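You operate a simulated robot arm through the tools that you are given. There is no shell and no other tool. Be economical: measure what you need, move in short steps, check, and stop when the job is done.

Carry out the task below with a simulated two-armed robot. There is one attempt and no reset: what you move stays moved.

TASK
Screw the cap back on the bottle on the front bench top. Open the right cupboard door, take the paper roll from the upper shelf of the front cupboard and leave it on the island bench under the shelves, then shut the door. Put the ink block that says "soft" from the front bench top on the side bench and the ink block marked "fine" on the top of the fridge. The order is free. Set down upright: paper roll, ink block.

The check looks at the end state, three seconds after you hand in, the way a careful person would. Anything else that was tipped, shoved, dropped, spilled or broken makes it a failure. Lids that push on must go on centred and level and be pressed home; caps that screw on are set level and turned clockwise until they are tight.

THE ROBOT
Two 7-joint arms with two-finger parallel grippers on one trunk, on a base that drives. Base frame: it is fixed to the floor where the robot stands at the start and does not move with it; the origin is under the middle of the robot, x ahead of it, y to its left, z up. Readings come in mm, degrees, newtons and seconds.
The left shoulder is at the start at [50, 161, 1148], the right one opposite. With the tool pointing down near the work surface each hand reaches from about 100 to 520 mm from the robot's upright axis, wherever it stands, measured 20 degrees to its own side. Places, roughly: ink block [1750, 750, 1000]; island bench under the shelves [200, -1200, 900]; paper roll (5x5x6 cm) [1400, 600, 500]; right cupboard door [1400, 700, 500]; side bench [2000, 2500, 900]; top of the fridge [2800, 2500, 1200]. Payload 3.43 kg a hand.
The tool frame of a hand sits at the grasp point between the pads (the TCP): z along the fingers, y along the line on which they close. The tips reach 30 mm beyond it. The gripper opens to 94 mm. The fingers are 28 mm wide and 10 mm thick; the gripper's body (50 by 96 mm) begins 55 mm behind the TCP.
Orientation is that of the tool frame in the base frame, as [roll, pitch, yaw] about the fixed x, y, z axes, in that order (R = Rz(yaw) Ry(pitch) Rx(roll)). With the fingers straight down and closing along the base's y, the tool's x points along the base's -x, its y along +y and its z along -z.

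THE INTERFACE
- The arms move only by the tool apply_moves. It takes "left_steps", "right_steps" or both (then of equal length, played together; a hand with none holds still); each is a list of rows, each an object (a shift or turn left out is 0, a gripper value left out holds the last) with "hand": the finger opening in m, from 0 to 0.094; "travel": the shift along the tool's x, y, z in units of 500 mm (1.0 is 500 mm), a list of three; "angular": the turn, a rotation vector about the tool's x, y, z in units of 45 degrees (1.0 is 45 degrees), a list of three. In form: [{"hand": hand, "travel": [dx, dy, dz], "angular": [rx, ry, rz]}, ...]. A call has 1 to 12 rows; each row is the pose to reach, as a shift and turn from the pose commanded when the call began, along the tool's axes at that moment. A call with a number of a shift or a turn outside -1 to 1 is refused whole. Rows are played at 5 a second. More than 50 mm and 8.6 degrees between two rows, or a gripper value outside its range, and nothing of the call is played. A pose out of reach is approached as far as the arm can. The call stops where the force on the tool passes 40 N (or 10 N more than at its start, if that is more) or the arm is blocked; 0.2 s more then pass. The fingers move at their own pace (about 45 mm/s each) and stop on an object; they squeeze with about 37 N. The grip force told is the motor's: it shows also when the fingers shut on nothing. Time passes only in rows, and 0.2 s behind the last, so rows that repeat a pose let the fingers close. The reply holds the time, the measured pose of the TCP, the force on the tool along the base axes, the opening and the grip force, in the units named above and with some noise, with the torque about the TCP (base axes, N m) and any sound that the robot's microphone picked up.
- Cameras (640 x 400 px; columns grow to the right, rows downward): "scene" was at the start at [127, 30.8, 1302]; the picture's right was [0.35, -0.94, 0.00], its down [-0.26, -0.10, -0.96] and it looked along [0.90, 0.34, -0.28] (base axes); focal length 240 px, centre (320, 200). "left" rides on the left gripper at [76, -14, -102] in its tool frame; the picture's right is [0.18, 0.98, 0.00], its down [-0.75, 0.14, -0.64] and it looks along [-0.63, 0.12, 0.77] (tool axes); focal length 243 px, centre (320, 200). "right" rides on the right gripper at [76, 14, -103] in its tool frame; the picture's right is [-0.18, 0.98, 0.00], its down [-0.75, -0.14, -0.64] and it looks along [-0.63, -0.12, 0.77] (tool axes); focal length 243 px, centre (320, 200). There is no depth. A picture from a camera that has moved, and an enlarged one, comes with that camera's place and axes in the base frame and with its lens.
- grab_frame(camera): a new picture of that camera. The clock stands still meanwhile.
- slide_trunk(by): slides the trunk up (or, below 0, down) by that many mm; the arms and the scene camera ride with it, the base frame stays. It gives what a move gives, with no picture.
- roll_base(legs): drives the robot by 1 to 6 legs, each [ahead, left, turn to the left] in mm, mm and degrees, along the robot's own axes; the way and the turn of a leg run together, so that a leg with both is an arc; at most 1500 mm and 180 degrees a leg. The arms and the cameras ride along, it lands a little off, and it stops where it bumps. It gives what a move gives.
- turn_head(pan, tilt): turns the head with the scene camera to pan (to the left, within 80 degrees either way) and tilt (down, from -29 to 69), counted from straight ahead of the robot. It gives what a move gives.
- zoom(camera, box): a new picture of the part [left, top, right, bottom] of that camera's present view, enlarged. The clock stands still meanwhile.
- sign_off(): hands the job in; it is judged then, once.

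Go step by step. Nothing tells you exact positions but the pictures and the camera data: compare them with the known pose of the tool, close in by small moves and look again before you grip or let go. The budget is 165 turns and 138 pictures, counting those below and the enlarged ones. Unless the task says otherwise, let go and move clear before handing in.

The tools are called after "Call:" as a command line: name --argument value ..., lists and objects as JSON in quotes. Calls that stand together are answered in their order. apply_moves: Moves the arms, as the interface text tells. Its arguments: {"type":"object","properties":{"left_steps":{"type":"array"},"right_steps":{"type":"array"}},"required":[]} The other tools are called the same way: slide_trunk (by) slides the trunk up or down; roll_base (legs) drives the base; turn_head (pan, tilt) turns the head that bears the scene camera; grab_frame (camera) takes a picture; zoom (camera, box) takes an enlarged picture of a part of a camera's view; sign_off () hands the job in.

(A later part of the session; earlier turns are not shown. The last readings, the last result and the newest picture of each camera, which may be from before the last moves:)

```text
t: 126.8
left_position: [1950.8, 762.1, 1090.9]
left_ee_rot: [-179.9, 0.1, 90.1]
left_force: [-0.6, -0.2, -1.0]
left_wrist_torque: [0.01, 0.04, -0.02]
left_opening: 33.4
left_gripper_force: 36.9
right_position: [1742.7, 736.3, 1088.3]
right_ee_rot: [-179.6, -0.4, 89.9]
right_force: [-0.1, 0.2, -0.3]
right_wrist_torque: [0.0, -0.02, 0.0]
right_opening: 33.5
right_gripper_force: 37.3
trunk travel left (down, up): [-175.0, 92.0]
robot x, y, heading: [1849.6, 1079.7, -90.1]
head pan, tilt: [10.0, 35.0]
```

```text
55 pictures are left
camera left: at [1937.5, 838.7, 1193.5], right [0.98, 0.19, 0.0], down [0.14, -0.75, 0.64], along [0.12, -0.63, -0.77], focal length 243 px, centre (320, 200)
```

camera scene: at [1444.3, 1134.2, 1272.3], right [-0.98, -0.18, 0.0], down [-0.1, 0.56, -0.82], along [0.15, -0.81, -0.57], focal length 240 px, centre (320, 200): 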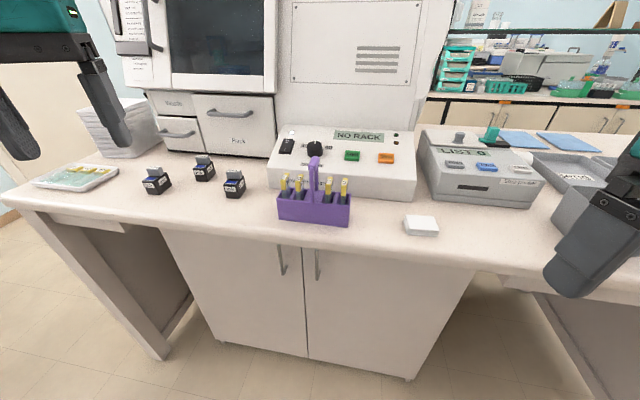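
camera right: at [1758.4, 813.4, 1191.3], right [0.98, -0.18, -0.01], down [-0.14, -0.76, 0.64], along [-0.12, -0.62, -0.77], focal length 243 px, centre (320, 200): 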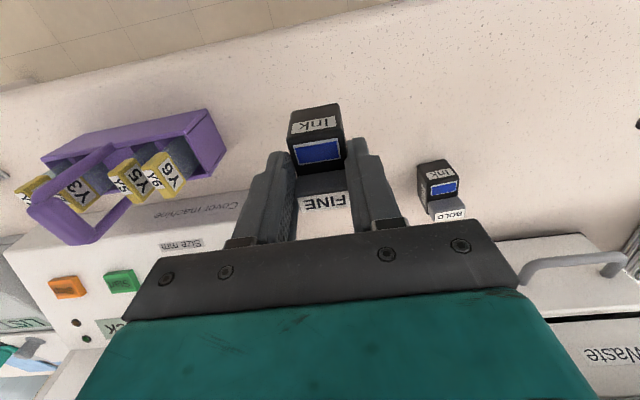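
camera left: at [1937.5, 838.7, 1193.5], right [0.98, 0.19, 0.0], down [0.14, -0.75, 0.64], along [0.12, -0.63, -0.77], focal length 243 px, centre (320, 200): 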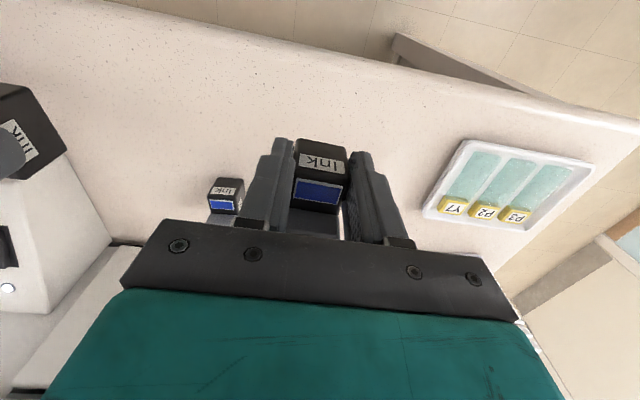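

Both blocks are held and everything else is undisturbed. Back off, turn around to face the side bench and fridge, and look.

Call:
roll_base --legs '[[-280, 0, 0], [0, 0, 180], [0, -150, 0]]'

Call:
turn_head --pan -15 --tilt 15

Call:
grab_frame --camera "scene"

```text
t: 137.1
left_position: [1885.1, 1671.5, 1093.0]
left_ee_rot: [-179.9, 0.1, -88.9]
left_force: [-0.5, -0.1, 0.0]
left_wrist_torque: [0.02, 0.03, 0.01]
left_opening: 33.0
left_gripper_force: 37.1
right_position: [2093.0, 1700.1, 1089.0]
right_ee_rot: [-179.8, -0.4, -89.0]
right_force: [0.8, 0.1, -0.9]
right_wrist_torque: [-0.02, 0.01, -0.02]
right_opening: 33.0
right_gripper_force: 36.7
trunk travel left (down, up): [-175.0, 92.0]
robot x, y, heading: [1994.5, 1355.0, 91.1]
head pan, tilt: [10.0, 35.0]
```

```text
t: 138.0
left_position: [1884.4, 1670.5, 1091.6]
left_ee_rot: [-179.9, 0.0, -88.9]
left_force: [-0.3, 0.4, -1.3]
left_wrist_torque: [-0.01, -0.03, 0.01]
left_opening: 32.8
left_gripper_force: 37.5
right_position: [2092.8, 1699.4, 1088.8]
right_ee_rot: [-179.7, -0.5, -89.0]
right_force: [0.1, -0.7, -0.5]
right_wrist_torque: [-0.03, 0.0, 0.01]
right_opening: 33.3
right_gripper_force: 37.2
trunk travel left (down, up): [-175.0, 92.0]
robot x, y, heading: [1993.8, 1355.0, 91.1]
head pan, tilt: [-15.0, 15.0]
```

```text
54 pictures are left
camera scene: at [2015.5, 1483.4, 1304.2], right [0.97, -0.24, 0.0], down [-0.06, -0.25, -0.97], along [0.23, 0.94, -0.26], focal length 240 px, centre (320, 200)
```

scene: 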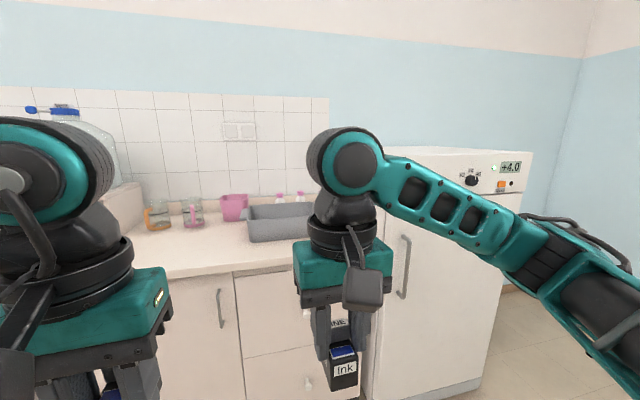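

The side bench front edge is near y≈2190 with free space in front of the mugs; fridge top is near z≈1225. I'll drive up to the bench first to set SOFT down.

Call:
roll_base --legs '[[480, 0, 0]]'

Call:
turn_head --pan 10 --tilt 45

Call:
grab_frame --camera "scene"

Call:
grab_frame --camera "left"

```text
t: 140.8
left_position: [1879.6, 2145.9, 1091.2]
left_ee_rot: [-179.9, 0.0, -89.4]
left_force: [-0.2, 0.5, 0.5]
left_wrist_torque: [-0.03, -0.04, 0.0]
left_opening: 32.8
left_gripper_force: 37.1
right_position: [2087.1, 2172.9, 1089.4]
right_ee_rot: [-179.8, -0.4, -89.5]
right_force: [0.3, 0.5, -0.6]
right_wrist_torque: [-0.04, 0.01, 0.01]
right_opening: 33.3
right_gripper_force: 37.5
trunk travel left (down, up): [-175.0, 92.0]
robot x, y, heading: [1985.4, 1826.2, 90.9]
head pan, tilt: [-15.0, 15.0]
```

```text
t: 141.8
left_position: [1879.6, 2145.0, 1092.2]
left_ee_rot: [-179.9, 0.1, -89.4]
left_force: [0.1, -0.6, -0.5]
left_wrist_torque: [0.01, -0.03, -0.01]
left_opening: 32.7
left_gripper_force: 36.7
right_position: [2087.3, 2171.9, 1088.2]
right_ee_rot: [-179.8, -0.5, -89.5]
right_force: [-0.2, 0.1, -0.1]
right_wrist_torque: [0.0, 0.01, 0.01]
right_opening: 33.3
right_gripper_force: 36.8
trunk travel left (down, up): [-175.0, 92.0]
robot x, y, heading: [1990.0, 1826.6, 90.7]
head pan, tilt: [10.0, 45.0]
```

```text
53 pictures are left
camera scene: at [1971.1, 1946.3, 1257.5], right [0.98, 0.18, 0.0], down [0.13, -0.69, -0.71], along [-0.13, 0.7, -0.71], focal length 240 px, centre (320, 200)
```

scene: 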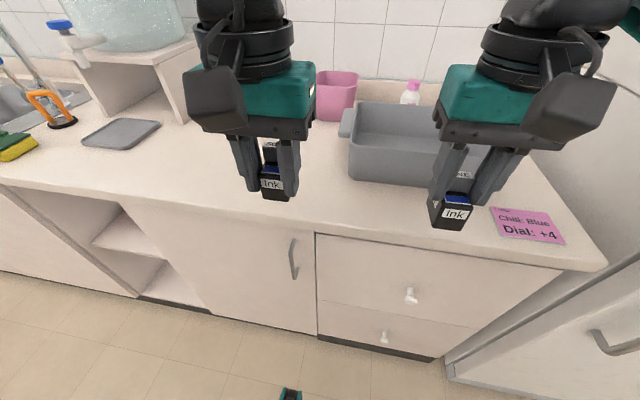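

```text
52 pictures are left
camera left: at [1894.5, 2070.2, 1193.9], right [-0.98, -0.19, 0.0], down [-0.15, 0.75, 0.64], along [-0.12, 0.63, -0.77], focal length 243 px, centre (320, 200)
```

left: 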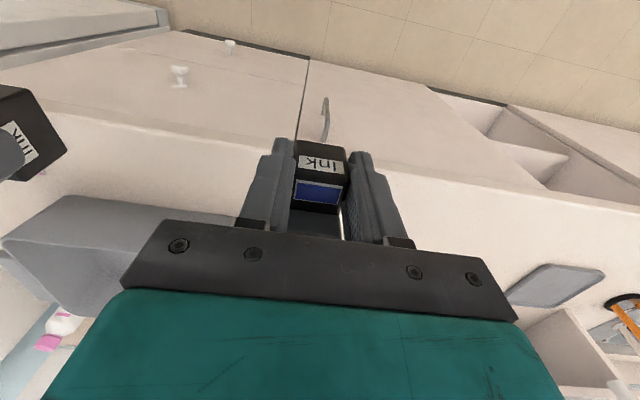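

Bench surface height is uncertain (900–960), so I'll move the left hand in over free space and lower slowly by force.

Call:
apply_moves --left_steps '[{"travel": [-0.08, 0.01, 0]}, {"travel": [-0.165, 0.02, 0]}, {"travel": [-0.25, 0.02, 0]}, {"travel": [-0.25, 0.02, 0.08]}, {"travel": [-0.25, 0.02, 0.15]}, {"travel": [-0.25, 0.02, 0.17]}, {"travel": [-0.25, 0.02, 0.18]}, {"travel": [-0.25, 0.02, 0.19]}]'

Call:
grab_frame --camera "left"

Call:
zoom --camera "scene" --box '[160, 60, 360, 240]'

```text
t: 143.6
left_position: [1858.0, 2262.9, 1000.4]
left_ee_rot: [-179.8, 0.1, -89.4]
left_force: [0.2, 0.6, -2.0]
left_wrist_torque: [-0.02, 0.0, -0.02]
left_opening: 32.8
left_gripper_force: 37.1
left hand out of reach, approached as far as the arm can: row 3, 4, 5, 6, 7, 8
right_position: [2086.8, 2172.5, 1089.1]
right_ee_rot: [-179.7, -0.4, -89.5]
right_force: [0.4, 0.2, -0.5]
right_wrist_torque: [-0.03, -0.02, 0.0]
right_opening: 33.4
right_gripper_force: 36.9
trunk travel left (down, up): [-175.0, 92.0]
robot x, y, heading: [1987.6, 1832.9, 90.7]
head pan, tilt: [10.0, 45.0]
```

```text
51 pictures are left
camera left: at [1872.7, 2188.3, 1101.4], right [-0.98, -0.19, 0.0], down [-0.15, 0.75, 0.64], along [-0.12, 0.63, -0.77], focal length 243 px, centre (320, 200)
```

left: 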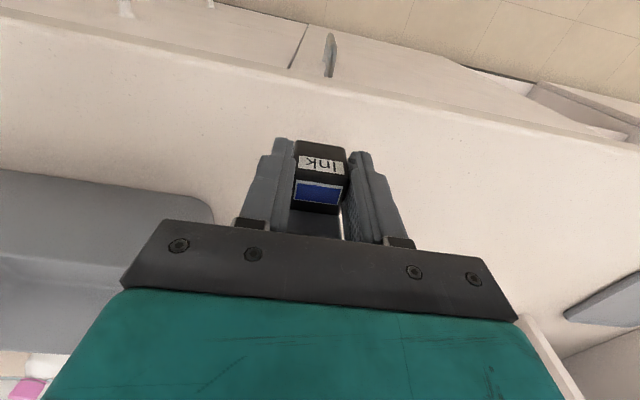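

```text
2.22 times, centred on (260, 150) of scene
camera zoom: at [1971.0, 1946.4, 1257.4], right [0.98, 0.18, 0.0], down [0.13, -0.69, -0.71], along [-0.13, 0.69, -0.71], focal length 533 px, centre (453, 311)
```

zoom: 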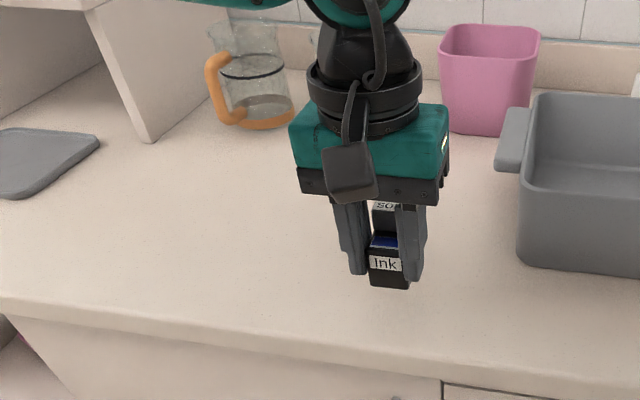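

Still above the surface. Keep lowering in small steps until contact.

Call:
apply_moves --left_steps '[{"travel": [0, 0, 0.012]}, {"travel": [0, 0, 0.024]}, {"travel": [0, 0, 0.036]}, {"travel": [0, 0, 0.048]}, {"travel": [0, 0, 0.06]}, {"travel": [0, 0, 0.07]}, {"travel": [0, 0, 0.08]}, {"travel": [0, 0, 0.09]}, {"travel": [0, 0, 0.1]}]'

```text
t: 145.6
left_position: [1846.4, 2258.5, 953.2]
left_ee_rot: [-179.8, 0.1, -89.5]
left_force: [-0.2, -0.4, -0.7]
left_wrist_torque: [0.02, 0.05, -0.01]
left_opening: 32.7
left_gripper_force: 37.2
left hand out of reach, approached as far as the arm can: row 3, 4, 5, 6, 7, 8, 9
right_position: [2087.4, 2173.5, 1088.6]
right_ee_rot: [-179.7, -0.4, -89.5]
right_force: [-0.4, -0.7, -0.1]
right_wrist_torque: [0.01, 0.0, -0.01]
right_opening: 33.2
right_gripper_force: 37.0
trunk travel left (down, up): [-175.0, 92.0]
robot x, y, heading: [1987.8, 1829.7, 90.7]
head pan, tilt: [10.0, 45.0]
```

The arm runs out at this height; I'll raise the hand a bit, slide the trunk down, then finish the descent by arm.

Call:
apply_moves --left_steps '[{"travel": [0, 0, -0.06]}, {"travel": [0, 0, -0.12]}]'

Call:
slide_trunk --by -60

Call:
apply_moves --left_steps '[{"travel": [0, 0, 0.01]}, {"travel": [0, 0, 0.02]}, {"travel": [0, 0, 0.03]}, {"travel": [0, 0, 0.04]}, {"travel": [0, 0, 0.048]}, {"travel": [0, 0, 0.056]}, {"travel": [0, 0, 0.064]}, {"travel": [0, 0, 0.072]}, {"travel": [0, 0, 0.08]}]'

```text
t: 146.2
left_position: [1846.0, 2258.2, 1014.6]
left_ee_rot: [-179.9, 0.1, -89.5]
left_force: [0.4, -0.6, -0.8]
left_wrist_torque: [-0.03, 0.01, 0.0]
left_opening: 33.1
left_gripper_force: 37.7
right_position: [2088.0, 2173.7, 1090.7]
right_ee_rot: [-179.6, -0.2, -89.6]
right_force: [0.5, 0.5, -0.7]
right_wrist_torque: [-0.03, -0.04, -0.01]
right_opening: 33.2
right_gripper_force: 36.6
trunk travel left (down, up): [-175.0, 92.0]
robot x, y, heading: [1988.5, 1826.5, 90.6]
head pan, tilt: [10.0, 45.0]
```

```text
t: 147.2
left_position: [1844.7, 2259.2, 955.0]
left_ee_rot: [-179.9, 0.1, -89.4]
left_force: [0.4, -0.3, -1.3]
left_wrist_torque: [0.0, 0.02, -0.02]
left_opening: 32.9
left_gripper_force: 37.6
right_position: [2089.5, 2171.7, 1028.4]
right_ee_rot: [-179.6, -0.4, -89.5]
right_force: [-0.9, 0.2, -0.2]
right_wrist_torque: [0.01, 0.01, -0.01]
right_opening: 33.1
right_gripper_force: 36.7
trunk travel left (down, up): [-115.0, 152.0]
robot x, y, heading: [1990.8, 1828.6, 90.5]
head pan, tilt: [10.0, 45.0]
```

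```text
t: 148.1
left_position: [1847.8, 2260.0, 944.7]
left_ee_rot: [-179.8, 0.9, -89.2]
left_force: [-2.3, -3.2, 16.8]
left_wrist_torque: [-0.22, 0.22, 0.04]
left_opening: 33.0
left_gripper_force: 36.9
right_position: [2085.8, 2172.1, 1029.4]
right_ee_rot: [-179.7, -0.3, -89.4]
right_force: [-0.4, 0.3, -0.8]
right_wrist_torque: [0.0, -0.03, 0.01]
right_opening: 33.2
right_gripper_force: 36.7
trunk travel left (down, up): [-115.0, 152.0]
robot x, y, heading: [1986.8, 1829.2, 90.7]
head pan, tilt: [10.0, 45.0]
stopped in row 4 (left hand): the force on the tool passed its limit (the readings are from after the stop); the commanded pose is now the measured one
```

Contact: bench top z≈900. Release and rise.

Call:
apply_moves --left_steps '[{"hand": 0.045, "travel": [0, 0, -0.001]}, {"hand": 0.06, "travel": [0, 0, -0.001]}, {"hand": 0.06, "travel": [0, 0, -0.04]}, {"travel": [0, 0, -0.12]}, {"travel": [0.06, 0, -0.2]}, {"travel": [0.12, 0, -0.28]}]'

Call:
grab_frame --camera "scene"

```text
t: 149.5
left_position: [1847.6, 2196.8, 1082.4]
left_ee_rot: [-179.8, 0.7, -89.3]
left_force: [0.0, 0.3, 0.5]
left_wrist_torque: [0.0, -0.01, 0.03]
left_opening: 59.8
left_gripper_force: 0.1
right_position: [2087.6, 2171.8, 1030.2]
right_ee_rot: [-179.7, -0.3, -89.3]
right_force: [0.3, 0.2, -0.4]
right_wrist_torque: [0.0, -0.02, 0.02]
right_opening: 33.2
right_gripper_force: 36.9
trunk travel left (down, up): [-115.0, 152.0]
robot x, y, heading: [1986.9, 1827.7, 91.0]
head pan, tilt: [10.0, 45.0]
```

```text
49 pictures are left
camera scene: at [1970.9, 1945.7, 1197.5], right [0.98, 0.19, 0.0], down [0.13, -0.69, -0.71], along [-0.13, 0.7, -0.71], focal length 240 px, centre (320, 200)
```

scene: 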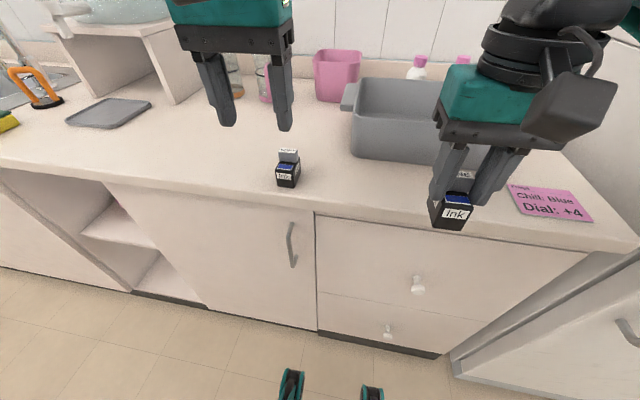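

SOFT stands upright on the side bench. Now back off, raise the trunk fully, and move across to the fridge.

Call:
roll_base --legs '[[-300, 0, 0], [0, -590, 0]]'

Call:
slide_trunk --by 150

Call:
apply_moves --right_steps '[{"travel": [0, 0, -0.08]}, {"travel": [0, 0, -0.16]}, {"travel": [0, 0, -0.24]}, {"travel": [0, 0, -0.3]}]' --left_steps '[{"travel": [0.05, 0.02, 0]}, {"travel": [0.1, 0.04, 0]}, {"travel": [0.15, 0.06, 0]}, {"travel": [0.15, 0.06, 0]}]'

Call:
turn_head --pan 0 --tilt 15

Call:
grab_frame --camera "scene"

```text
t: 154.5
left_position: [2438.9, 1906.1, 1083.3]
left_ee_rot: [-179.8, 0.7, -89.1]
left_force: [0.4, 0.1, -0.6]
left_wrist_torque: [0.0, 0.0, -0.02]
left_opening: 59.8
left_gripper_force: 0.0
right_position: [2679.5, 1879.7, 1029.2]
right_ee_rot: [-179.7, -0.4, -89.3]
right_force: [-0.5, -0.9, 0.5]
right_wrist_torque: [0.03, 0.06, 0.03]
right_opening: 33.4
right_gripper_force: 36.8
trunk travel left (down, up): [-115.0, 152.0]
robot x, y, heading: [2578.9, 1533.1, 91.0]
head pan, tilt: [10.0, 45.0]
```

```text
t: 156.3
left_position: [2439.1, 1906.4, 1231.7]
left_ee_rot: [-179.9, 0.7, -89.3]
left_force: [-0.4, 0.0, -0.1]
left_wrist_torque: [-0.03, -0.03, 0.0]
left_opening: 60.0
left_gripper_force: 0.0
right_position: [2677.7, 1880.0, 1179.9]
right_ee_rot: [-179.7, -0.5, -89.4]
right_force: [0.6, -0.6, 0.2]
right_wrist_torque: [0.0, -0.01, 0.03]
right_opening: 33.1
right_gripper_force: 36.9
trunk travel left (down, up): [-265.0, 2.0]
robot x, y, heading: [2580.3, 1534.8, 90.7]
head pan, tilt: [10.0, 45.0]
```

```text
t: 157.3
left_position: [2410.4, 1829.0, 1231.5]
left_ee_rot: [-179.7, 0.7, -89.0]
left_force: [-0.3, 0.8, -0.1]
left_wrist_torque: [-0.03, -0.03, -0.05]
left_opening: 59.6
left_gripper_force: 0.0
right_position: [2676.5, 1878.9, 1329.6]
right_ee_rot: [-179.7, -0.5, -89.3]
right_force: [-0.1, -0.2, -1.7]
right_wrist_torque: [-0.05, 0.01, 0.01]
right_opening: 33.1
right_gripper_force: 36.7
trunk travel left (down, up): [-265.0, 2.0]
robot x, y, heading: [2576.7, 1535.2, 90.6]
head pan, tilt: [10.0, 45.0]
```

```text
t: 158.2
left_position: [2409.7, 1829.6, 1231.5]
left_ee_rot: [-179.8, 0.7, -89.2]
left_force: [-1.0, 0.9, 0.0]
left_wrist_torque: [0.02, -0.03, -0.02]
left_opening: 60.1
left_gripper_force: 0.0
right_position: [2677.8, 1880.6, 1328.6]
right_ee_rot: [-179.7, -0.4, -89.3]
right_force: [0.5, 0.1, 0.1]
right_wrist_torque: [0.02, 0.01, -0.04]
right_opening: 33.2
right_gripper_force: 36.7
trunk travel left (down, up): [-265.0, 2.0]
robot x, y, heading: [2577.0, 1533.8, 91.1]
head pan, tilt: [0.0, 15.0]
```

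```text
48 pictures are left
camera scene: at [2576.7, 1666.7, 1394.2], right [1.0, 0.01, 0.0], down [0.0, -0.26, -0.97], along [-0.01, 0.97, -0.26], focal length 240 px, centre (320, 200)
```

scene: 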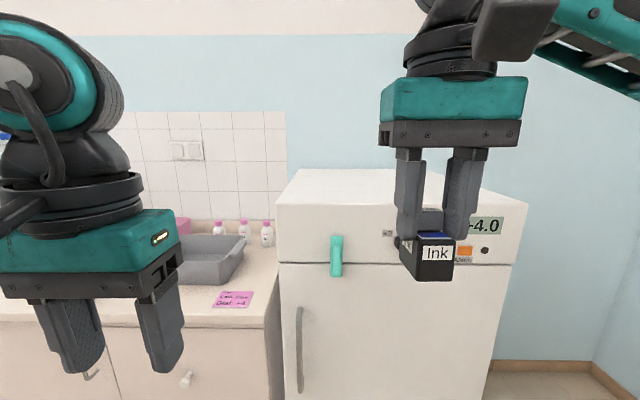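

The fridge top (z≈1217) is free; its front face is at y≈2260. Approach.

Call:
roll_base --legs '[[350, 0, 0]]'

Call:
grab_frame --camera "right"

```text
t: 160.5
left_position: [2402.6, 2175.8, 1231.2]
left_ee_rot: [-179.7, 0.6, -88.9]
left_force: [-0.6, 0.0, -0.7]
left_wrist_torque: [-0.06, 0.0, -0.03]
left_opening: 59.9
left_gripper_force: 0.0
right_position: [2670.4, 2226.2, 1329.7]
right_ee_rot: [-179.7, -0.3, -89.2]
right_force: [-0.9, 0.1, -0.4]
right_wrist_torque: [0.02, -0.01, -0.03]
right_opening: 33.1
right_gripper_force: 37.0
trunk travel left (down, up): [-265.0, 2.0]
robot x, y, heading: [2573.2, 1884.6, 91.2]
head pan, tilt: [0.0, 15.0]
```

```text
47 pictures are left
camera right: at [2655.9, 2151.8, 1431.9], right [-0.99, 0.17, -0.01], down [0.13, 0.76, 0.64], along [0.11, 0.63, -0.77], focal length 243 px, centre (320, 200)
```

right: 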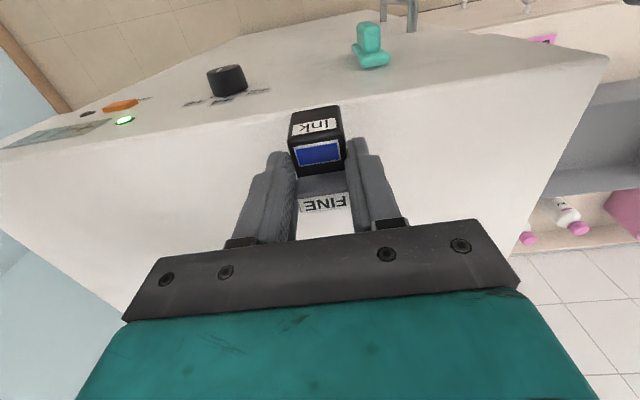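

The fridge's front top edge is at about y≈2217, z≈1229. Move the right hand in 65 mm and lower by force.

Call:
apply_moves --right_steps '[{"travel": [-0.065, 0, 0]}, {"travel": [-0.13, 0, 0]}, {"travel": [-0.13, 0, 0.03]}, {"travel": [-0.13, 0, 0.045]}, {"travel": [-0.13, 0, 0.053]}, {"travel": [-0.13, 0, 0.061]}, {"travel": [-0.13, 0, 0.069]}, {"travel": [-0.13, 0, 0.077]}, {"travel": [-0.13, 0, 0.085]}, {"travel": [-0.13, 0, 0.093]}]'

Call:
grab_frame --camera "right"

```text
t: 161.9
left_position: [2403.3, 2174.2, 1231.4]
left_ee_rot: [-179.6, 0.7, -88.9]
left_force: [-0.6, -0.2, 1.2]
left_wrist_torque: [0.01, -0.03, -0.01]
left_opening: 60.0
left_gripper_force: 0.1
right_position: [2669.4, 2287.7, 1305.4]
right_ee_rot: [179.8, 0.5, -89.2]
right_force: [0.9, -3.8, 14.4]
right_wrist_torque: [0.17, -0.04, -0.01]
right_opening: 33.6
right_gripper_force: 37.0
trunk travel left (down, up): [-265.0, 2.0]
robot x, y, heading: [2572.5, 1882.4, 91.0]
head pan, tilt: [0.0, 15.0]
stopped in row 7 (right hand): the force on the tool passed its limit (the readings are from after the stop); the commanded pose is now the measured one
```

```text
46 pictures are left
camera right: at [2656.8, 2212.7, 1406.4], right [-0.99, 0.17, 0.0], down [0.13, 0.75, 0.65], along [0.11, 0.64, -0.76], focal length 243 px, centre (320, 200)
```

right: 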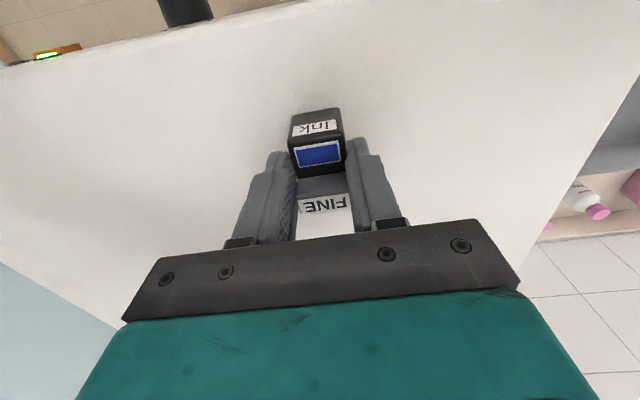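

The block rests on the fridge top well inside the edge. Release, rise and check.

Call:
apply_moves --right_steps '[{"travel": [0, 0, 0.001], "hand": 0.037}, {"travel": [0, 0, 0.001], "hand": 0.045}, {"travel": [0, 0, 0.001], "hand": 0.055}, {"travel": [0, 0, 0.001], "hand": 0.06}, {"travel": [0, 0, -0.05]}, {"travel": [0, 0, -0.1]}]'

Call:
grab_frame --camera "right"

```text
t: 163.3
left_position: [2403.1, 2174.4, 1230.3]
left_ee_rot: [-179.6, 0.7, -88.9]
left_force: [-0.2, -0.2, 0.9]
left_wrist_torque: [0.0, 0.0, -0.01]
left_opening: 59.9
left_gripper_force: 0.3
right_position: [2669.1, 2288.3, 1354.1]
right_ee_rot: [180.0, 0.3, -89.2]
right_force: [0.6, -1.2, 0.0]
right_wrist_torque: [0.01, 0.0, 0.0]
right_opening: 59.9
right_gripper_force: 0.0
trunk travel left (down, up): [-265.0, 2.0]
robot x, y, heading: [2571.3, 1880.7, 91.1]
head pan, tilt: [0.0, 15.0]
```

```text
45 pictures are left
camera right: at [2656.0, 2213.4, 1455.8], right [-0.99, 0.17, 0.0], down [0.13, 0.75, 0.65], along [0.11, 0.64, -0.76], focal length 243 px, centre (320, 200)
```

right: 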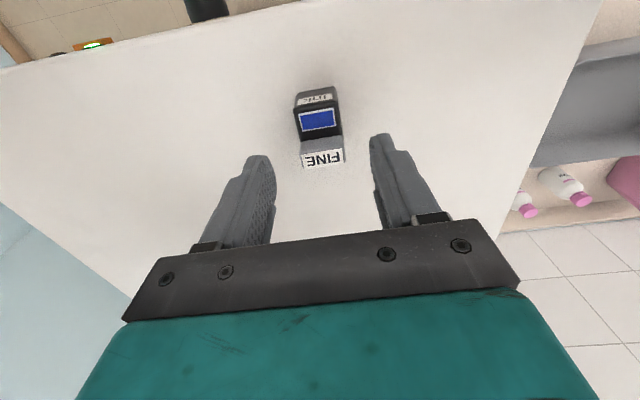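

FINE stands upright on the fridge. Now return to the cupboard: back out, turn around and drive to a spot left of the right door's swing.

Call:
roll_base --legs '[[-530, 0, 0], [0, 0, 178], [0, -850, 0]]'

Call:
turn_head --pan -25 --tilt 40

Call:
slide_trunk --by -190

Call:
grab_frame --camera "scene"

```text
t: 177.9
left_position: [1892.1, 1047.0, 1232.6]
left_ee_rot: [-179.8, 0.7, 89.4]
left_force: [0.3, 0.1, 0.0]
left_wrist_torque: [-0.01, 0.01, -0.02]
left_opening: 60.2
left_gripper_force: 0.0
right_position: [1622.1, 939.7, 1352.8]
right_ee_rot: [180.0, 0.3, 89.0]
right_force: [-0.4, 0.3, 0.2]
right_wrist_torque: [-0.01, -0.03, 0.0]
right_opening: 60.3
right_gripper_force: 0.1
trunk travel left (down, up): [-265.0, 2.0]
robot x, y, heading: [1727.1, 1348.0, -90.3]
head pan, tilt: [0.0, 15.0]
```

```text
t: 178.8
left_position: [1892.1, 1047.1, 1231.1]
left_ee_rot: [-179.6, 0.8, 89.4]
left_force: [0.4, -1.2, 0.1]
left_wrist_torque: [0.0, -0.04, 0.0]
left_opening: 60.0
left_gripper_force: 0.2
right_position: [1622.2, 941.0, 1353.4]
right_ee_rot: [-180.0, 0.3, 89.1]
right_force: [-0.2, -0.5, -0.7]
right_wrist_torque: [0.02, 0.01, 0.0]
right_opening: 59.9
right_gripper_force: 0.1
trunk travel left (down, up): [-265.0, 2.0]
robot x, y, heading: [1734.4, 1343.1, -90.8]
head pan, tilt: [-25.0, 40.0]
```

```text
t: 180.9
left_position: [1891.3, 1045.3, 1041.3]
left_ee_rot: [-179.9, 0.8, 89.4]
left_force: [0.2, 0.5, -0.2]
left_wrist_torque: [-0.04, 0.0, 0.05]
left_opening: 60.1
left_gripper_force: 0.0
right_position: [1622.3, 940.1, 1163.6]
right_ee_rot: [179.9, 0.2, 89.1]
right_force: [0.4, -0.3, -0.6]
right_wrist_torque: [-0.05, 0.02, 0.02]
right_opening: 60.2
right_gripper_force: 0.0
trunk travel left (down, up): [-75.0, 192.0]
robot x, y, heading: [1731.4, 1349.8, -90.4]
head pan, tilt: [-25.0, 40.0]
```

```text
44 pictures are left
camera scene: at [1692.9, 1227.2, 1164.8], right [-0.9, 0.43, 0.0], down [0.28, 0.58, -0.77], along [-0.33, -0.69, -0.64], focal length 240 px, centre (320, 200)
```

scene: 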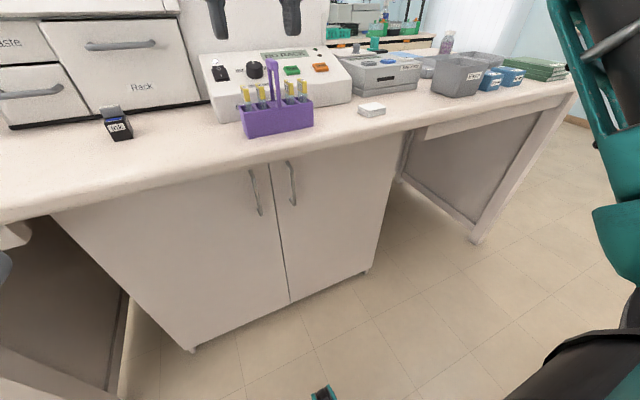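

The right handle is a vertical bar at x≈1540, z 720–860, door face y≈695. Turn the right hand horizontal and bring it before the handle; also move the base a bit closer.

Call:
apply_moves --right_steps '[{"travel": [-0.013, -0.027, 0.05], "angular": [0, -0.167, 0]}, {"travel": [-0.027, -0.054, 0.1], "angular": [0, -0.333, 0]}, {"travel": [-0.04, -0.081, 0.15], "angular": [0, -0.5, 0]}, {"travel": [-0.053, -0.108, 0.2], "angular": [0, -0.667, 0]}, {"travel": [-0.067, -0.135, 0.25], "angular": [0, -0.833, 0]}, {"travel": [-0.08, -0.162, 0.3], "angular": [0, -1.0, 0]}]'

Call:
apply_moves --right_steps '[{"travel": [0.044, 0, 0.063], "angular": [0, -0.167, 0]}, {"travel": [0.089, 0, 0.126], "angular": [0, -0.333, 0]}, {"travel": [0.133, 0, 0.19], "angular": [0, -0.5, 0]}, {"travel": [0.177, 0, 0.253], "angular": [0, -0.667, 0]}, {"travel": [0.222, 0, 0.316], "angular": [0, -0.833, 0]}, {"travel": [0.266, 0, 0.379], "angular": [0, -1.0, 0]}, {"travel": [0.266, 0, 0.379], "angular": [0, -1.0, 0]}]'

Call:
grab_frame --camera "right"

```text
t: 182.3
left_position: [1891.0, 1046.4, 1041.5]
left_ee_rot: [-179.8, 0.6, 89.4]
left_force: [0.1, 0.3, 0.7]
left_wrist_torque: [-0.01, -0.03, 0.01]
left_opening: 59.9
left_gripper_force: 0.1
right_position: [1540.7, 901.3, 1013.2]
right_ee_rot: [179.7, 45.5, 89.1]
right_force: [0.4, -0.3, -0.9]
right_wrist_torque: [-0.01, -0.04, -0.03]
right_opening: 60.1
right_gripper_force: 0.1
trunk travel left (down, up): [-75.0, 192.0]
robot x, y, heading: [1731.1, 1343.9, -90.7]
head pan, tilt: [-25.0, 40.0]
```

```text
t: 183.9
left_position: [1892.9, 1047.3, 1041.4]
left_ee_rot: [-179.7, 0.8, 89.3]
left_force: [-0.3, -0.5, 1.3]
left_wrist_torque: [-0.01, 0.01, 0.0]
left_opening: 60.0
left_gripper_force: 0.1
right_position: [1539.0, 859.8, 783.5]
right_ee_rot: [9.5, 89.7, -81.5]
right_force: [-0.2, -0.4, -0.2]
right_wrist_torque: [0.0, -0.02, -0.01]
right_opening: 60.1
right_gripper_force: 0.1
trunk travel left (down, up): [-75.0, 192.0]
robot x, y, heading: [1726.6, 1347.0, -90.9]
head pan, tilt: [-25.0, 40.0]
```

```text
43 pictures are left
camera right: at [1555.6, 962.5, 706.4], right [0.98, -0.01, 0.18], down [-0.13, 0.65, 0.75], along [-0.13, -0.76, 0.63], focal length 243 px, centre (320, 200)
```

right: 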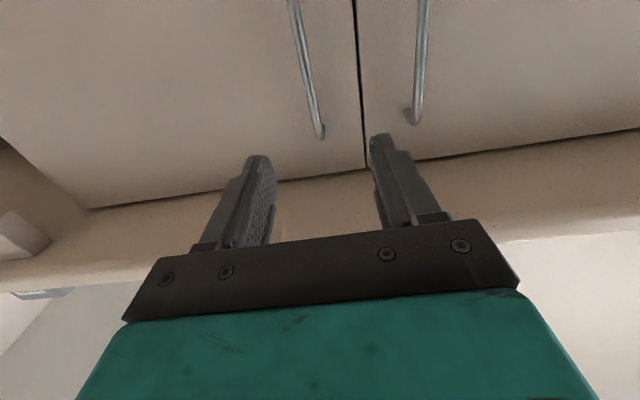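

The handle is at x≈1531, top end z≈815. Shift 8 mm and drive 85 mm closer, then look again.

Call:
apply_moves --right_steps '[{"travel": [0, -0.016, 0], "hand": 0.05}, {"travel": [0, -0.016, 0], "hand": 0.05}]'

Call:
roll_base --legs '[[80, 0, 0]]'

Call:
grab_frame --camera "right"

```text
t: 184.5
left_position: [1891.8, 1047.1, 1042.1]
left_ee_rot: [-179.6, 0.7, 89.3]
left_force: [-0.6, -0.1, -0.2]
left_wrist_torque: [0.0, 0.02, 0.03]
left_opening: 59.9
left_gripper_force: 0.1
right_position: [1532.9, 859.2, 783.5]
right_ee_rot: [7.7, 89.7, -83.2]
right_force: [-0.1, -0.6, 0.7]
right_wrist_torque: [-0.03, -0.02, 0.02]
right_opening: 50.1
right_gripper_force: 0.0
trunk travel left (down, up): [-75.0, 192.0]
robot x, y, heading: [1729.3, 1346.7, -90.7]
head pan, tilt: [-25.0, 40.0]
```

```text
t: 185.5
left_position: [1890.7, 965.6, 1041.5]
left_ee_rot: [-179.7, 0.7, 89.3]
left_force: [0.3, 0.3, 0.2]
left_wrist_torque: [-0.01, -0.02, 0.0]
left_opening: 60.1
left_gripper_force: 0.1
right_position: [1530.9, 778.8, 783.4]
right_ee_rot: [5.1, 89.7, -85.9]
right_force: [0.2, 0.3, 0.7]
right_wrist_torque: [0.01, -0.02, 0.03]
right_opening: 49.9
right_gripper_force: 0.1
trunk travel left (down, up): [-75.0, 192.0]
robot x, y, heading: [1727.5, 1265.9, -90.6]
head pan, tilt: [-25.0, 40.0]
```

```text
42 pictures are left
camera right: at [1547.0, 881.7, 707.1], right [0.98, -0.02, 0.18], down [-0.13, 0.65, 0.75], along [-0.13, -0.76, 0.63], focal length 243 px, centre (320, 200)
```

right: 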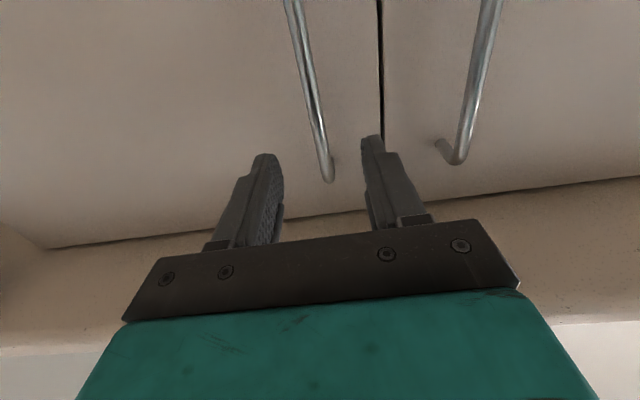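

Bar at (1530, 728). Advance 36 mm and close on it.

Call:
apply_moves --right_steps '[{"travel": [0, 0, 0.035]}, {"travel": [0, 0, 0.072]}, {"travel": [0, 0, 0.072], "hand": 0.0}, {"travel": [0, 0, 0.072], "hand": 0.0}, {"travel": [0, 0, 0.072], "hand": 0.0}, {"travel": [0, 0, 0.072], "hand": 0.0}]'

Call:
grab_frame --camera "right"

```text
t: 186.9
left_position: [1891.2, 965.0, 1041.9]
left_ee_rot: [-179.8, 0.7, 89.3]
left_force: [-0.1, 0.2, 0.3]
left_wrist_torque: [0.01, 0.0, 0.03]
left_opening: 59.7
left_gripper_force: 0.1
right_position: [1530.4, 742.5, 783.4]
right_ee_rot: [2.3, 89.7, -88.6]
right_force: [-3.0, -0.3, 0.1]
right_wrist_torque: [0.1, 0.02, -0.01]
right_opening: 9.8
right_gripper_force: 43.7
trunk travel left (down, up): [-75.0, 192.0]
robot x, y, heading: [1729.8, 1265.0, -90.7]
head pan, tilt: [-25.0, 40.0]
```

```text
41 pictures are left
camera right: at [1546.8, 845.8, 707.0], right [0.98, -0.02, 0.18], down [-0.13, 0.65, 0.75], along [-0.13, -0.76, 0.63], focal length 243 px, centre (320, 200)
```

right: 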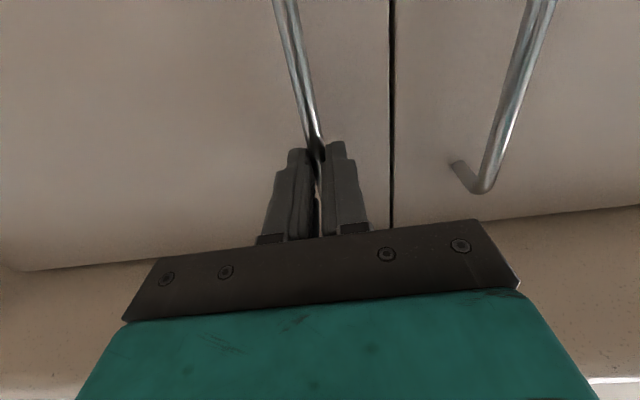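

The bar is gripped. Pull the door along its arc, first about 18°.

Call:
apply_moves --right_steps '[{"travel": [0, -0.006, -0.038], "angular": [-0.067, 0, 0]}, {"travel": [0, -0.0142, -0.0756], "angular": [-0.133, 0, 0]}, {"travel": [0, -0.025, -0.112], "angular": [-0.2, 0, 0]}, {"travel": [0, -0.036, -0.1494], "angular": [-0.267, 0, 0]}, {"travel": [0, -0.05, -0.185], "angular": [-0.333, 0, 0]}, {"travel": [0, -0.0654, -0.2206], "angular": [-0.4, 0, 0]}]'

Call:
grab_frame --camera "scene"

```text
t: 188.3
left_position: [1890.6, 965.7, 1042.2]
left_ee_rot: [-179.8, 0.6, 89.3]
left_force: [0.8, 1.1, -0.7]
left_wrist_torque: [0.02, 0.01, -0.01]
left_opening: 60.1
left_gripper_force: 0.0
right_position: [1495.8, 852.2, 783.6]
right_ee_rot: [-20.4, 89.7, -93.8]
right_force: [-21.3, -8.3, 10.5]
right_wrist_torque: [0.47, -0.21, -0.64]
right_opening: 9.7
right_gripper_force: 44.1
trunk travel left (down, up): [-75.0, 192.0]
robot x, y, heading: [1728.7, 1263.8, -90.7]
head pan, tilt: [-25.0, 40.0]
```

```text
40 pictures are left
camera scene: at [1690.5, 1146.5, 1164.9], right [-0.9, 0.43, 0.0], down [0.28, 0.58, -0.77], along [-0.33, -0.69, -0.64], focal length 240 px, centre (320, 200)
```

scene: 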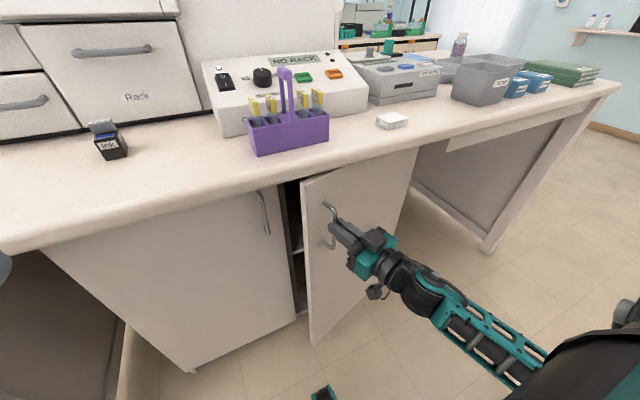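

The door swings well; the x-force says the arc should bend a bit tighter. Continue to about 42°.

Call:
apply_moves --right_steps '[{"travel": [0, -0.019, -0.0744], "angular": [-0.133, 0, 0]}, {"travel": [0, -0.041, -0.1458], "angular": [-0.267, 0, 0]}, {"travel": [0, -0.0712, -0.2144], "angular": [-0.4, 0, 0]}, {"travel": [0, -0.1084, -0.2812], "angular": [-0.533, 0, 0]}]'

```text
t: 189.3
left_position: [1890.1, 965.8, 1041.5]
left_ee_rot: [-179.8, 0.7, 89.3]
left_force: [0.4, 0.1, 0.2]
left_wrist_torque: [-0.03, 0.01, 0.0]
left_opening: 59.9
left_gripper_force: 0.1
right_position: [1406.3, 971.7, 784.4]
right_ee_rot: [-7.0, 89.6, -56.0]
right_force: [-8.1, -6.7, 7.2]
right_wrist_torque: [-0.51, -0.59, -0.4]
right_opening: 9.8
right_gripper_force: 43.1
trunk travel left (down, up): [-75.0, 192.0]
robot x, y, heading: [1732.5, 1265.2, -90.8]
head pan, tilt: [-25.0, 40.0]
```

The door is ~42° open. Release the handle, back off, and look inside.

Call:
apply_moves --right_steps '[{"hand": 0.04}, {"hand": 0.05}, {"hand": 0.05, "travel": [0, 0, -0.05]}, {"travel": [0, 0, -0.1]}, {"travel": [-0.03, 0.06, -0.16]}, {"travel": [-0.06, 0.15, -0.18]}, {"travel": [-0.06, 0.24, -0.18]}]'

Call:
turn_head --pan -30 --tilt 55

Call:
grab_frame --camera "scene"

Call:
grab_frame --camera "right"

```text
t: 190.9
left_position: [1891.9, 965.5, 1042.3]
left_ee_rot: [-179.7, 0.7, 89.4]
left_force: [0.7, -0.3, -0.1]
left_wrist_torque: [-0.01, -0.01, 0.01]
left_opening: 60.0
left_gripper_force: 0.0
right_position: [1437.4, 1119.5, 814.2]
right_ee_rot: [-58.3, 89.7, -107.0]
right_force: [0.2, -0.6, -0.1]
right_wrist_torque: [-0.01, 0.01, -0.01]
right_opening: 50.1
right_gripper_force: 0.0
trunk travel left (down, up): [-75.0, 192.0]
robot x, y, heading: [1731.8, 1264.5, -90.6]
head pan, tilt: [-25.0, 40.0]
```

```text
t: 191.7
left_position: [1890.3, 967.2, 1042.5]
left_ee_rot: [-179.9, 0.6, 89.3]
left_force: [0.1, -0.3, -0.1]
left_wrist_torque: [0.01, 0.0, -0.01]
left_opening: 60.0
left_gripper_force: 0.0
right_position: [1436.8, 1119.6, 814.0]
right_ee_rot: [-35.5, 89.7, -84.3]
right_force: [-0.6, 1.5, -0.8]
right_wrist_torque: [0.0, 0.03, -0.01]
right_opening: 49.9
right_gripper_force: 0.0
trunk travel left (down, up): [-75.0, 192.0]
robot x, y, heading: [1730.6, 1265.2, -90.5]
head pan, tilt: [-30.0, 55.0]
```

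```text
39 pictures are left
camera scene: at [1691.9, 1161.1, 1144.1], right [-0.86, 0.51, 0.0], down [0.42, 0.7, -0.57], along [-0.29, -0.49, -0.82], focal length 240 px, centre (320, 200)
```

scene: 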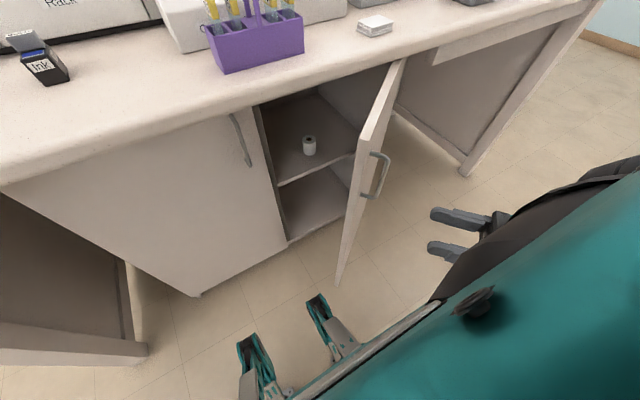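

```text
38 pictures are left
camera right: at [1380.4, 1207.1, 737.0], right [0.74, 0.65, 0.18], down [-0.53, 0.4, 0.75], along [0.41, -0.65, 0.63], focal length 243 px, centre (320, 200)
```

right: 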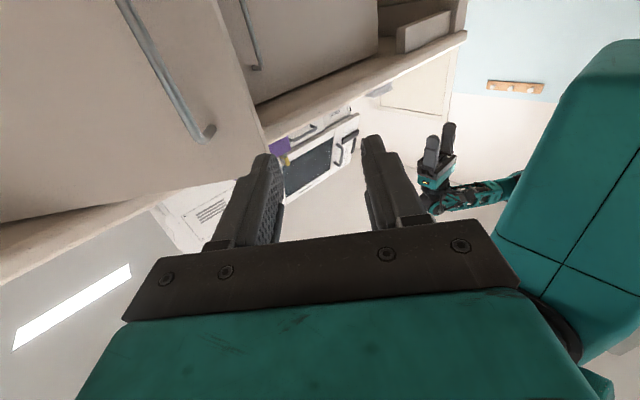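

The roll stands at about (1406, 602) on the upper shelf (z≈535). I need the door further open: bring the right hand around to the inside of the door edge.

Call:
apply_moves --right_steps '[{"travel": [0, 0.018, 0.056], "angular": [0.167, 0, 0], "hand": 0.0}, {"travel": [0, 0.037, 0.112], "angular": [0.333, 0, 0]}, {"travel": [0, 0.055, 0.168], "angular": [0.5, 0, 0]}, {"travel": [0, 0.073, 0.224], "angular": [0.667, 0, 0]}, {"travel": [0, 0.092, 0.28], "angular": [0.833, 0, 0]}, {"travel": [0, 0.11, 0.336], "angular": [1.0, 0, 0]}]'

Call:
apply_moves --right_steps '[{"travel": [0, 0, 0.07], "angular": [0.15, 0, 0]}, {"travel": [0, -0.02, 0.14], "angular": [0.3, 0, 0]}, {"travel": [0, -0.06, 0.2], "angular": [0.45, 0, 0]}, {"travel": [0, -0.1, 0.26], "angular": [0.6, 0, 0]}, {"travel": [0, -0.158, 0.312], "angular": [0.76, 0, 0]}, {"travel": [0, -0.158, 0.312], "angular": [0.76, 0, 0]}]'

Call:
grab_frame --camera "scene"

```text
t: 192.8
left_position: [1892.0, 966.2, 1042.4]
left_ee_rot: [-179.6, 0.7, 89.5]
left_force: [0.5, -1.5, -0.2]
left_wrist_torque: [0.0, 0.02, -0.01]
left_opening: 60.5
left_gripper_force: 0.1
right_position: [1540.8, 1041.5, 797.9]
right_ee_rot: [-103.4, 84.1, -175.1]
right_force: [0.1, 0.1, 0.5]
right_wrist_torque: [0.01, -0.03, -0.05]
right_opening: 0.2
right_gripper_force: 33.2
right hand out of reach, approached as far as the arm can: row 3, 4, 5
trunk travel left (down, up): [-75.0, 192.0]
robot x, y, heading: [1732.0, 1266.4, -90.8]
head pan, tilt: [-30.0, 55.0]
stopped in row 5 (right hand): the arm was blocked; the commanded pose is now the measured one
```

```text
t: 193.7
left_position: [1891.8, 966.6, 1041.4]
left_ee_rot: [-179.7, 0.7, 89.5]
left_force: [0.5, 0.2, -0.2]
left_wrist_torque: [0.01, 0.01, -0.03]
left_opening: 59.8
left_gripper_force: 0.1
right_position: [1538.5, 950.0, 773.9]
right_ee_rot: [-105.0, 75.9, 167.1]
right_force: [0.0, -0.3, -0.3]
right_wrist_torque: [-0.03, 0.0, 0.01]
right_opening: 0.0
right_gripper_force: 32.9
trunk travel left (down, up): [-75.0, 192.0]
robot x, y, heading: [1729.3, 1264.4, -90.8]
head pan, tilt: [-30.0, 55.0]
stopped in row 4 (right hand): the arm was blocked; the commanded pose is now the measured one
```

```text
37 pictures are left
camera scene: at [1691.9, 1161.2, 1144.1], right [-0.86, 0.51, 0.0], down [0.42, 0.7, -0.57], along [-0.29, -0.49, -0.82], focal length 240 px, centre (320, 200)
```

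scene: 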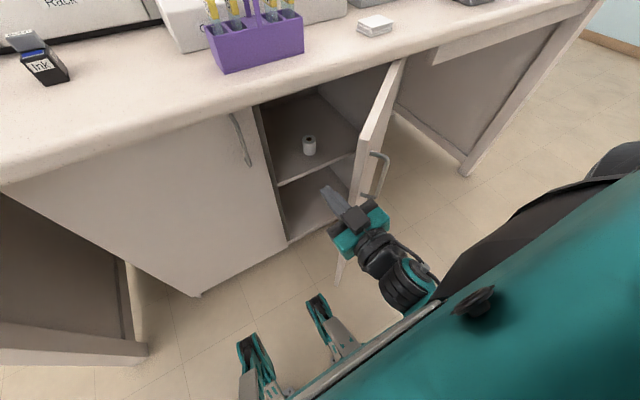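

The hand is now inside the door edge. I'll use the base: move diagonally back-right so the hand pushes the door further open.

Call:
roll_base --legs '[[-100, -240, 0]]'

Call:
grab_frame --camera "scene"

```text
t: 194.8
left_position: [1846.9, 984.3, 1041.7]
left_ee_rot: [-179.7, 0.5, 89.4]
left_force: [0.4, 0.8, -0.2]
left_wrist_torque: [0.01, 0.05, -0.04]
left_opening: 60.3
left_gripper_force: 0.1
right_position: [1500.5, 969.7, 773.9]
right_ee_rot: [-104.1, 76.5, 169.1]
right_force: [-0.2, -0.2, -0.4]
right_wrist_torque: [0.02, 0.0, -0.04]
right_opening: 0.0
right_gripper_force: 32.7
trunk travel left (down, up): [-75.0, 192.0]
robot x, y, heading: [1685.3, 1282.4, -90.7]
head pan, tilt: [-30.0, 55.0]
stopped in leg 1: the force on the tool passed its limit (the readings are from after the stop); the commanded pose is now the measured one
```

```text
36 pictures are left
camera scene: at [1648.2, 1179.9, 1144.0], right [-0.86, 0.51, 0.0], down [0.42, 0.7, -0.57], along [-0.29, -0.49, -0.82], focal length 240 px, centre (320, 200)
```

scene: 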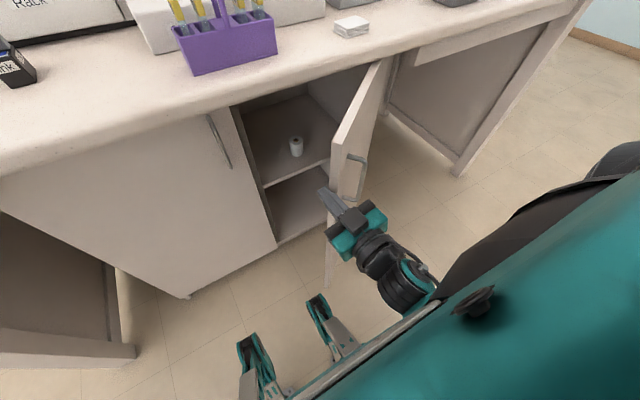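

Contact stopped the base. Push more gently with the arm instead.

Call:
apply_moves --right_steps '[{"travel": [0.009, -0.036, -0.01]}, {"travel": [0.018, -0.072, -0.022]}, {"travel": [0.027, -0.108, -0.036]}, {"travel": [0.035, -0.144, -0.05]}, {"travel": [0.044, -0.18, -0.066]}, {"travel": [0.053, -0.216, -0.084]}, {"travel": [0.062, -0.252, -0.1]}, {"travel": [0.07, -0.288, -0.12]}, {"travel": [0.079, -0.324, -0.136]}, {"travel": [0.087, -0.36, -0.152]}]'

Call:
grab_frame --camera "scene"

```text
t: 195.2
left_position: [1846.1, 985.0, 1041.3]
left_ee_rot: [-179.8, 0.7, 89.6]
left_force: [0.9, -0.4, -0.8]
left_wrist_torque: [-0.01, -0.04, 0.03]
left_opening: 60.3
left_gripper_force: 0.1
right_position: [1492.9, 975.1, 773.8]
right_ee_rot: [-104.7, 77.2, 169.5]
right_force: [0.2, -1.5, -0.1]
right_wrist_torque: [0.0, -0.01, 0.06]
right_opening: 0.0
right_gripper_force: 32.9
trunk travel left (down, up): [-75.0, 192.0]
robot x, y, heading: [1686.3, 1283.8, -90.6]
head pan, tilt: [-30.0, 55.0]
stopped in row 1 (right hand): the force on the tool passed its limit (the readings are from after the stop); the commanded pose is now the measured one
```

```text
35 pictures are left
camera scene: at [1647.5, 1179.7, 1143.9], right [-0.86, 0.51, 0.0], down [0.42, 0.71, -0.57], along [-0.29, -0.49, -0.82], focal length 240 px, centre (320, 200)
```

scene: 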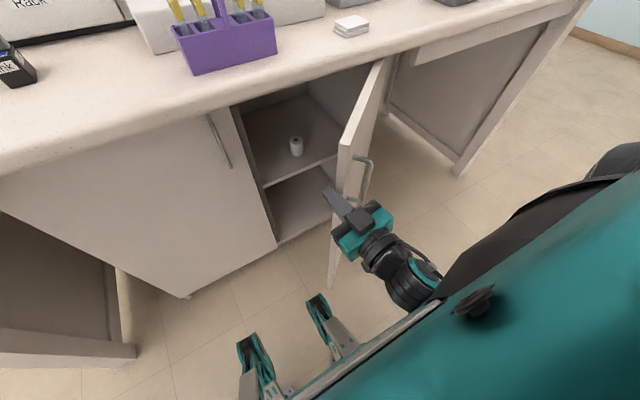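

The door gives way, but impacts trip the limit. Push at slow speed.

Call:
apply_moves --right_steps '[{"travel": [0.002, -0.01, -0.004]}, {"travel": [0.005, -0.022, -0.009]}, {"travel": [0.008, -0.034, -0.014]}, {"travel": [0.011, -0.046, -0.019]}, {"travel": [0.014, -0.058, -0.024]}, {"travel": [0.017, -0.07, -0.029]}, {"travel": [0.02, -0.084, -0.035]}, {"travel": [0.024, -0.1, -0.042]}, {"travel": [0.028, -0.116, -0.05]}, {"travel": [0.032, -0.132, -0.057]}, {"travel": [0.036, -0.15, -0.065]}, {"travel": [0.041, -0.17, -0.072]}]'

Call:
apply_moves --right_steps '[{"travel": [0.002, -0.01, -0.004]}, {"travel": [0.005, -0.022, -0.009]}, {"travel": [0.008, -0.034, -0.014]}, {"travel": [0.011, -0.046, -0.019]}, {"travel": [0.014, -0.058, -0.024]}, {"travel": [0.017, -0.07, -0.029]}, {"travel": [0.02, -0.084, -0.035]}, {"travel": [0.024, -0.1, -0.042]}, {"travel": [0.028, -0.116, -0.05]}, {"travel": [0.032, -0.132, -0.057]}, {"travel": [0.036, -0.15, -0.065]}, {"travel": [0.041, -0.17, -0.072]}]'

Call:
grab_frame --camera "scene"

```text
t: 195.9
left_position: [1849.3, 985.4, 1041.8]
left_ee_rot: [-179.7, 0.6, 89.4]
left_force: [-0.9, -0.2, 0.0]
left_wrist_torque: [0.0, -0.01, 0.02]
left_opening: 60.0
left_gripper_force: 0.2
right_position: [1485.6, 981.3, 773.7]
right_ee_rot: [-104.6, 77.7, 170.5]
right_force: [7.1, 5.8, 2.8]
right_wrist_torque: [0.04, -0.07, 0.01]
right_opening: 0.0
right_gripper_force: 32.8
trunk travel left (down, up): [-75.0, 192.0]
robot x, y, heading: [1686.5, 1281.8, -90.3]
head pan, tilt: [-30.0, 55.0]
stopped in row 3 (right hand): the force on the tool passed its limit (the readings are from after the stop); the commanded pose is now the measured one
```

```text
t: 196.4
left_position: [1848.4, 986.6, 1041.6]
left_ee_rot: [-179.7, 0.6, 89.5]
left_force: [-0.2, -0.3, -0.4]
left_wrist_torque: [0.0, -0.01, 0.03]
left_opening: 60.1
left_gripper_force: 0.1
right_position: [1481.9, 985.3, 773.9]
right_ee_rot: [-105.1, 78.2, 170.4]
right_force: [7.3, 6.4, 2.1]
right_wrist_torque: [0.05, -0.05, 0.06]
right_opening: 0.0
right_gripper_force: 33.3
trunk travel left (down, up): [-75.0, 192.0]
robot x, y, heading: [1686.9, 1285.9, -90.4]
head pan, tilt: [-30.0, 55.0]
stopped in row 2 (right hand): the force on the tool passed its limit (the readings are from after the stop); the commanded pose is now the measured one
```

```text
34 pictures are left
camera scene: at [1649.6, 1181.5, 1144.1], right [-0.86, 0.51, 0.0], down [0.42, 0.7, -0.57], along [-0.29, -0.49, -0.82], focal length 240 px, centre (320, 200)
```

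scene: 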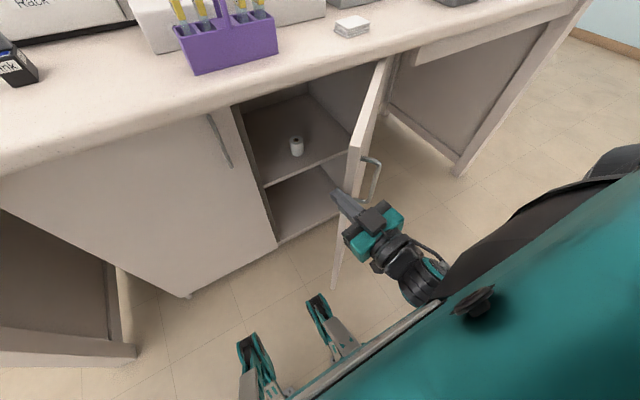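

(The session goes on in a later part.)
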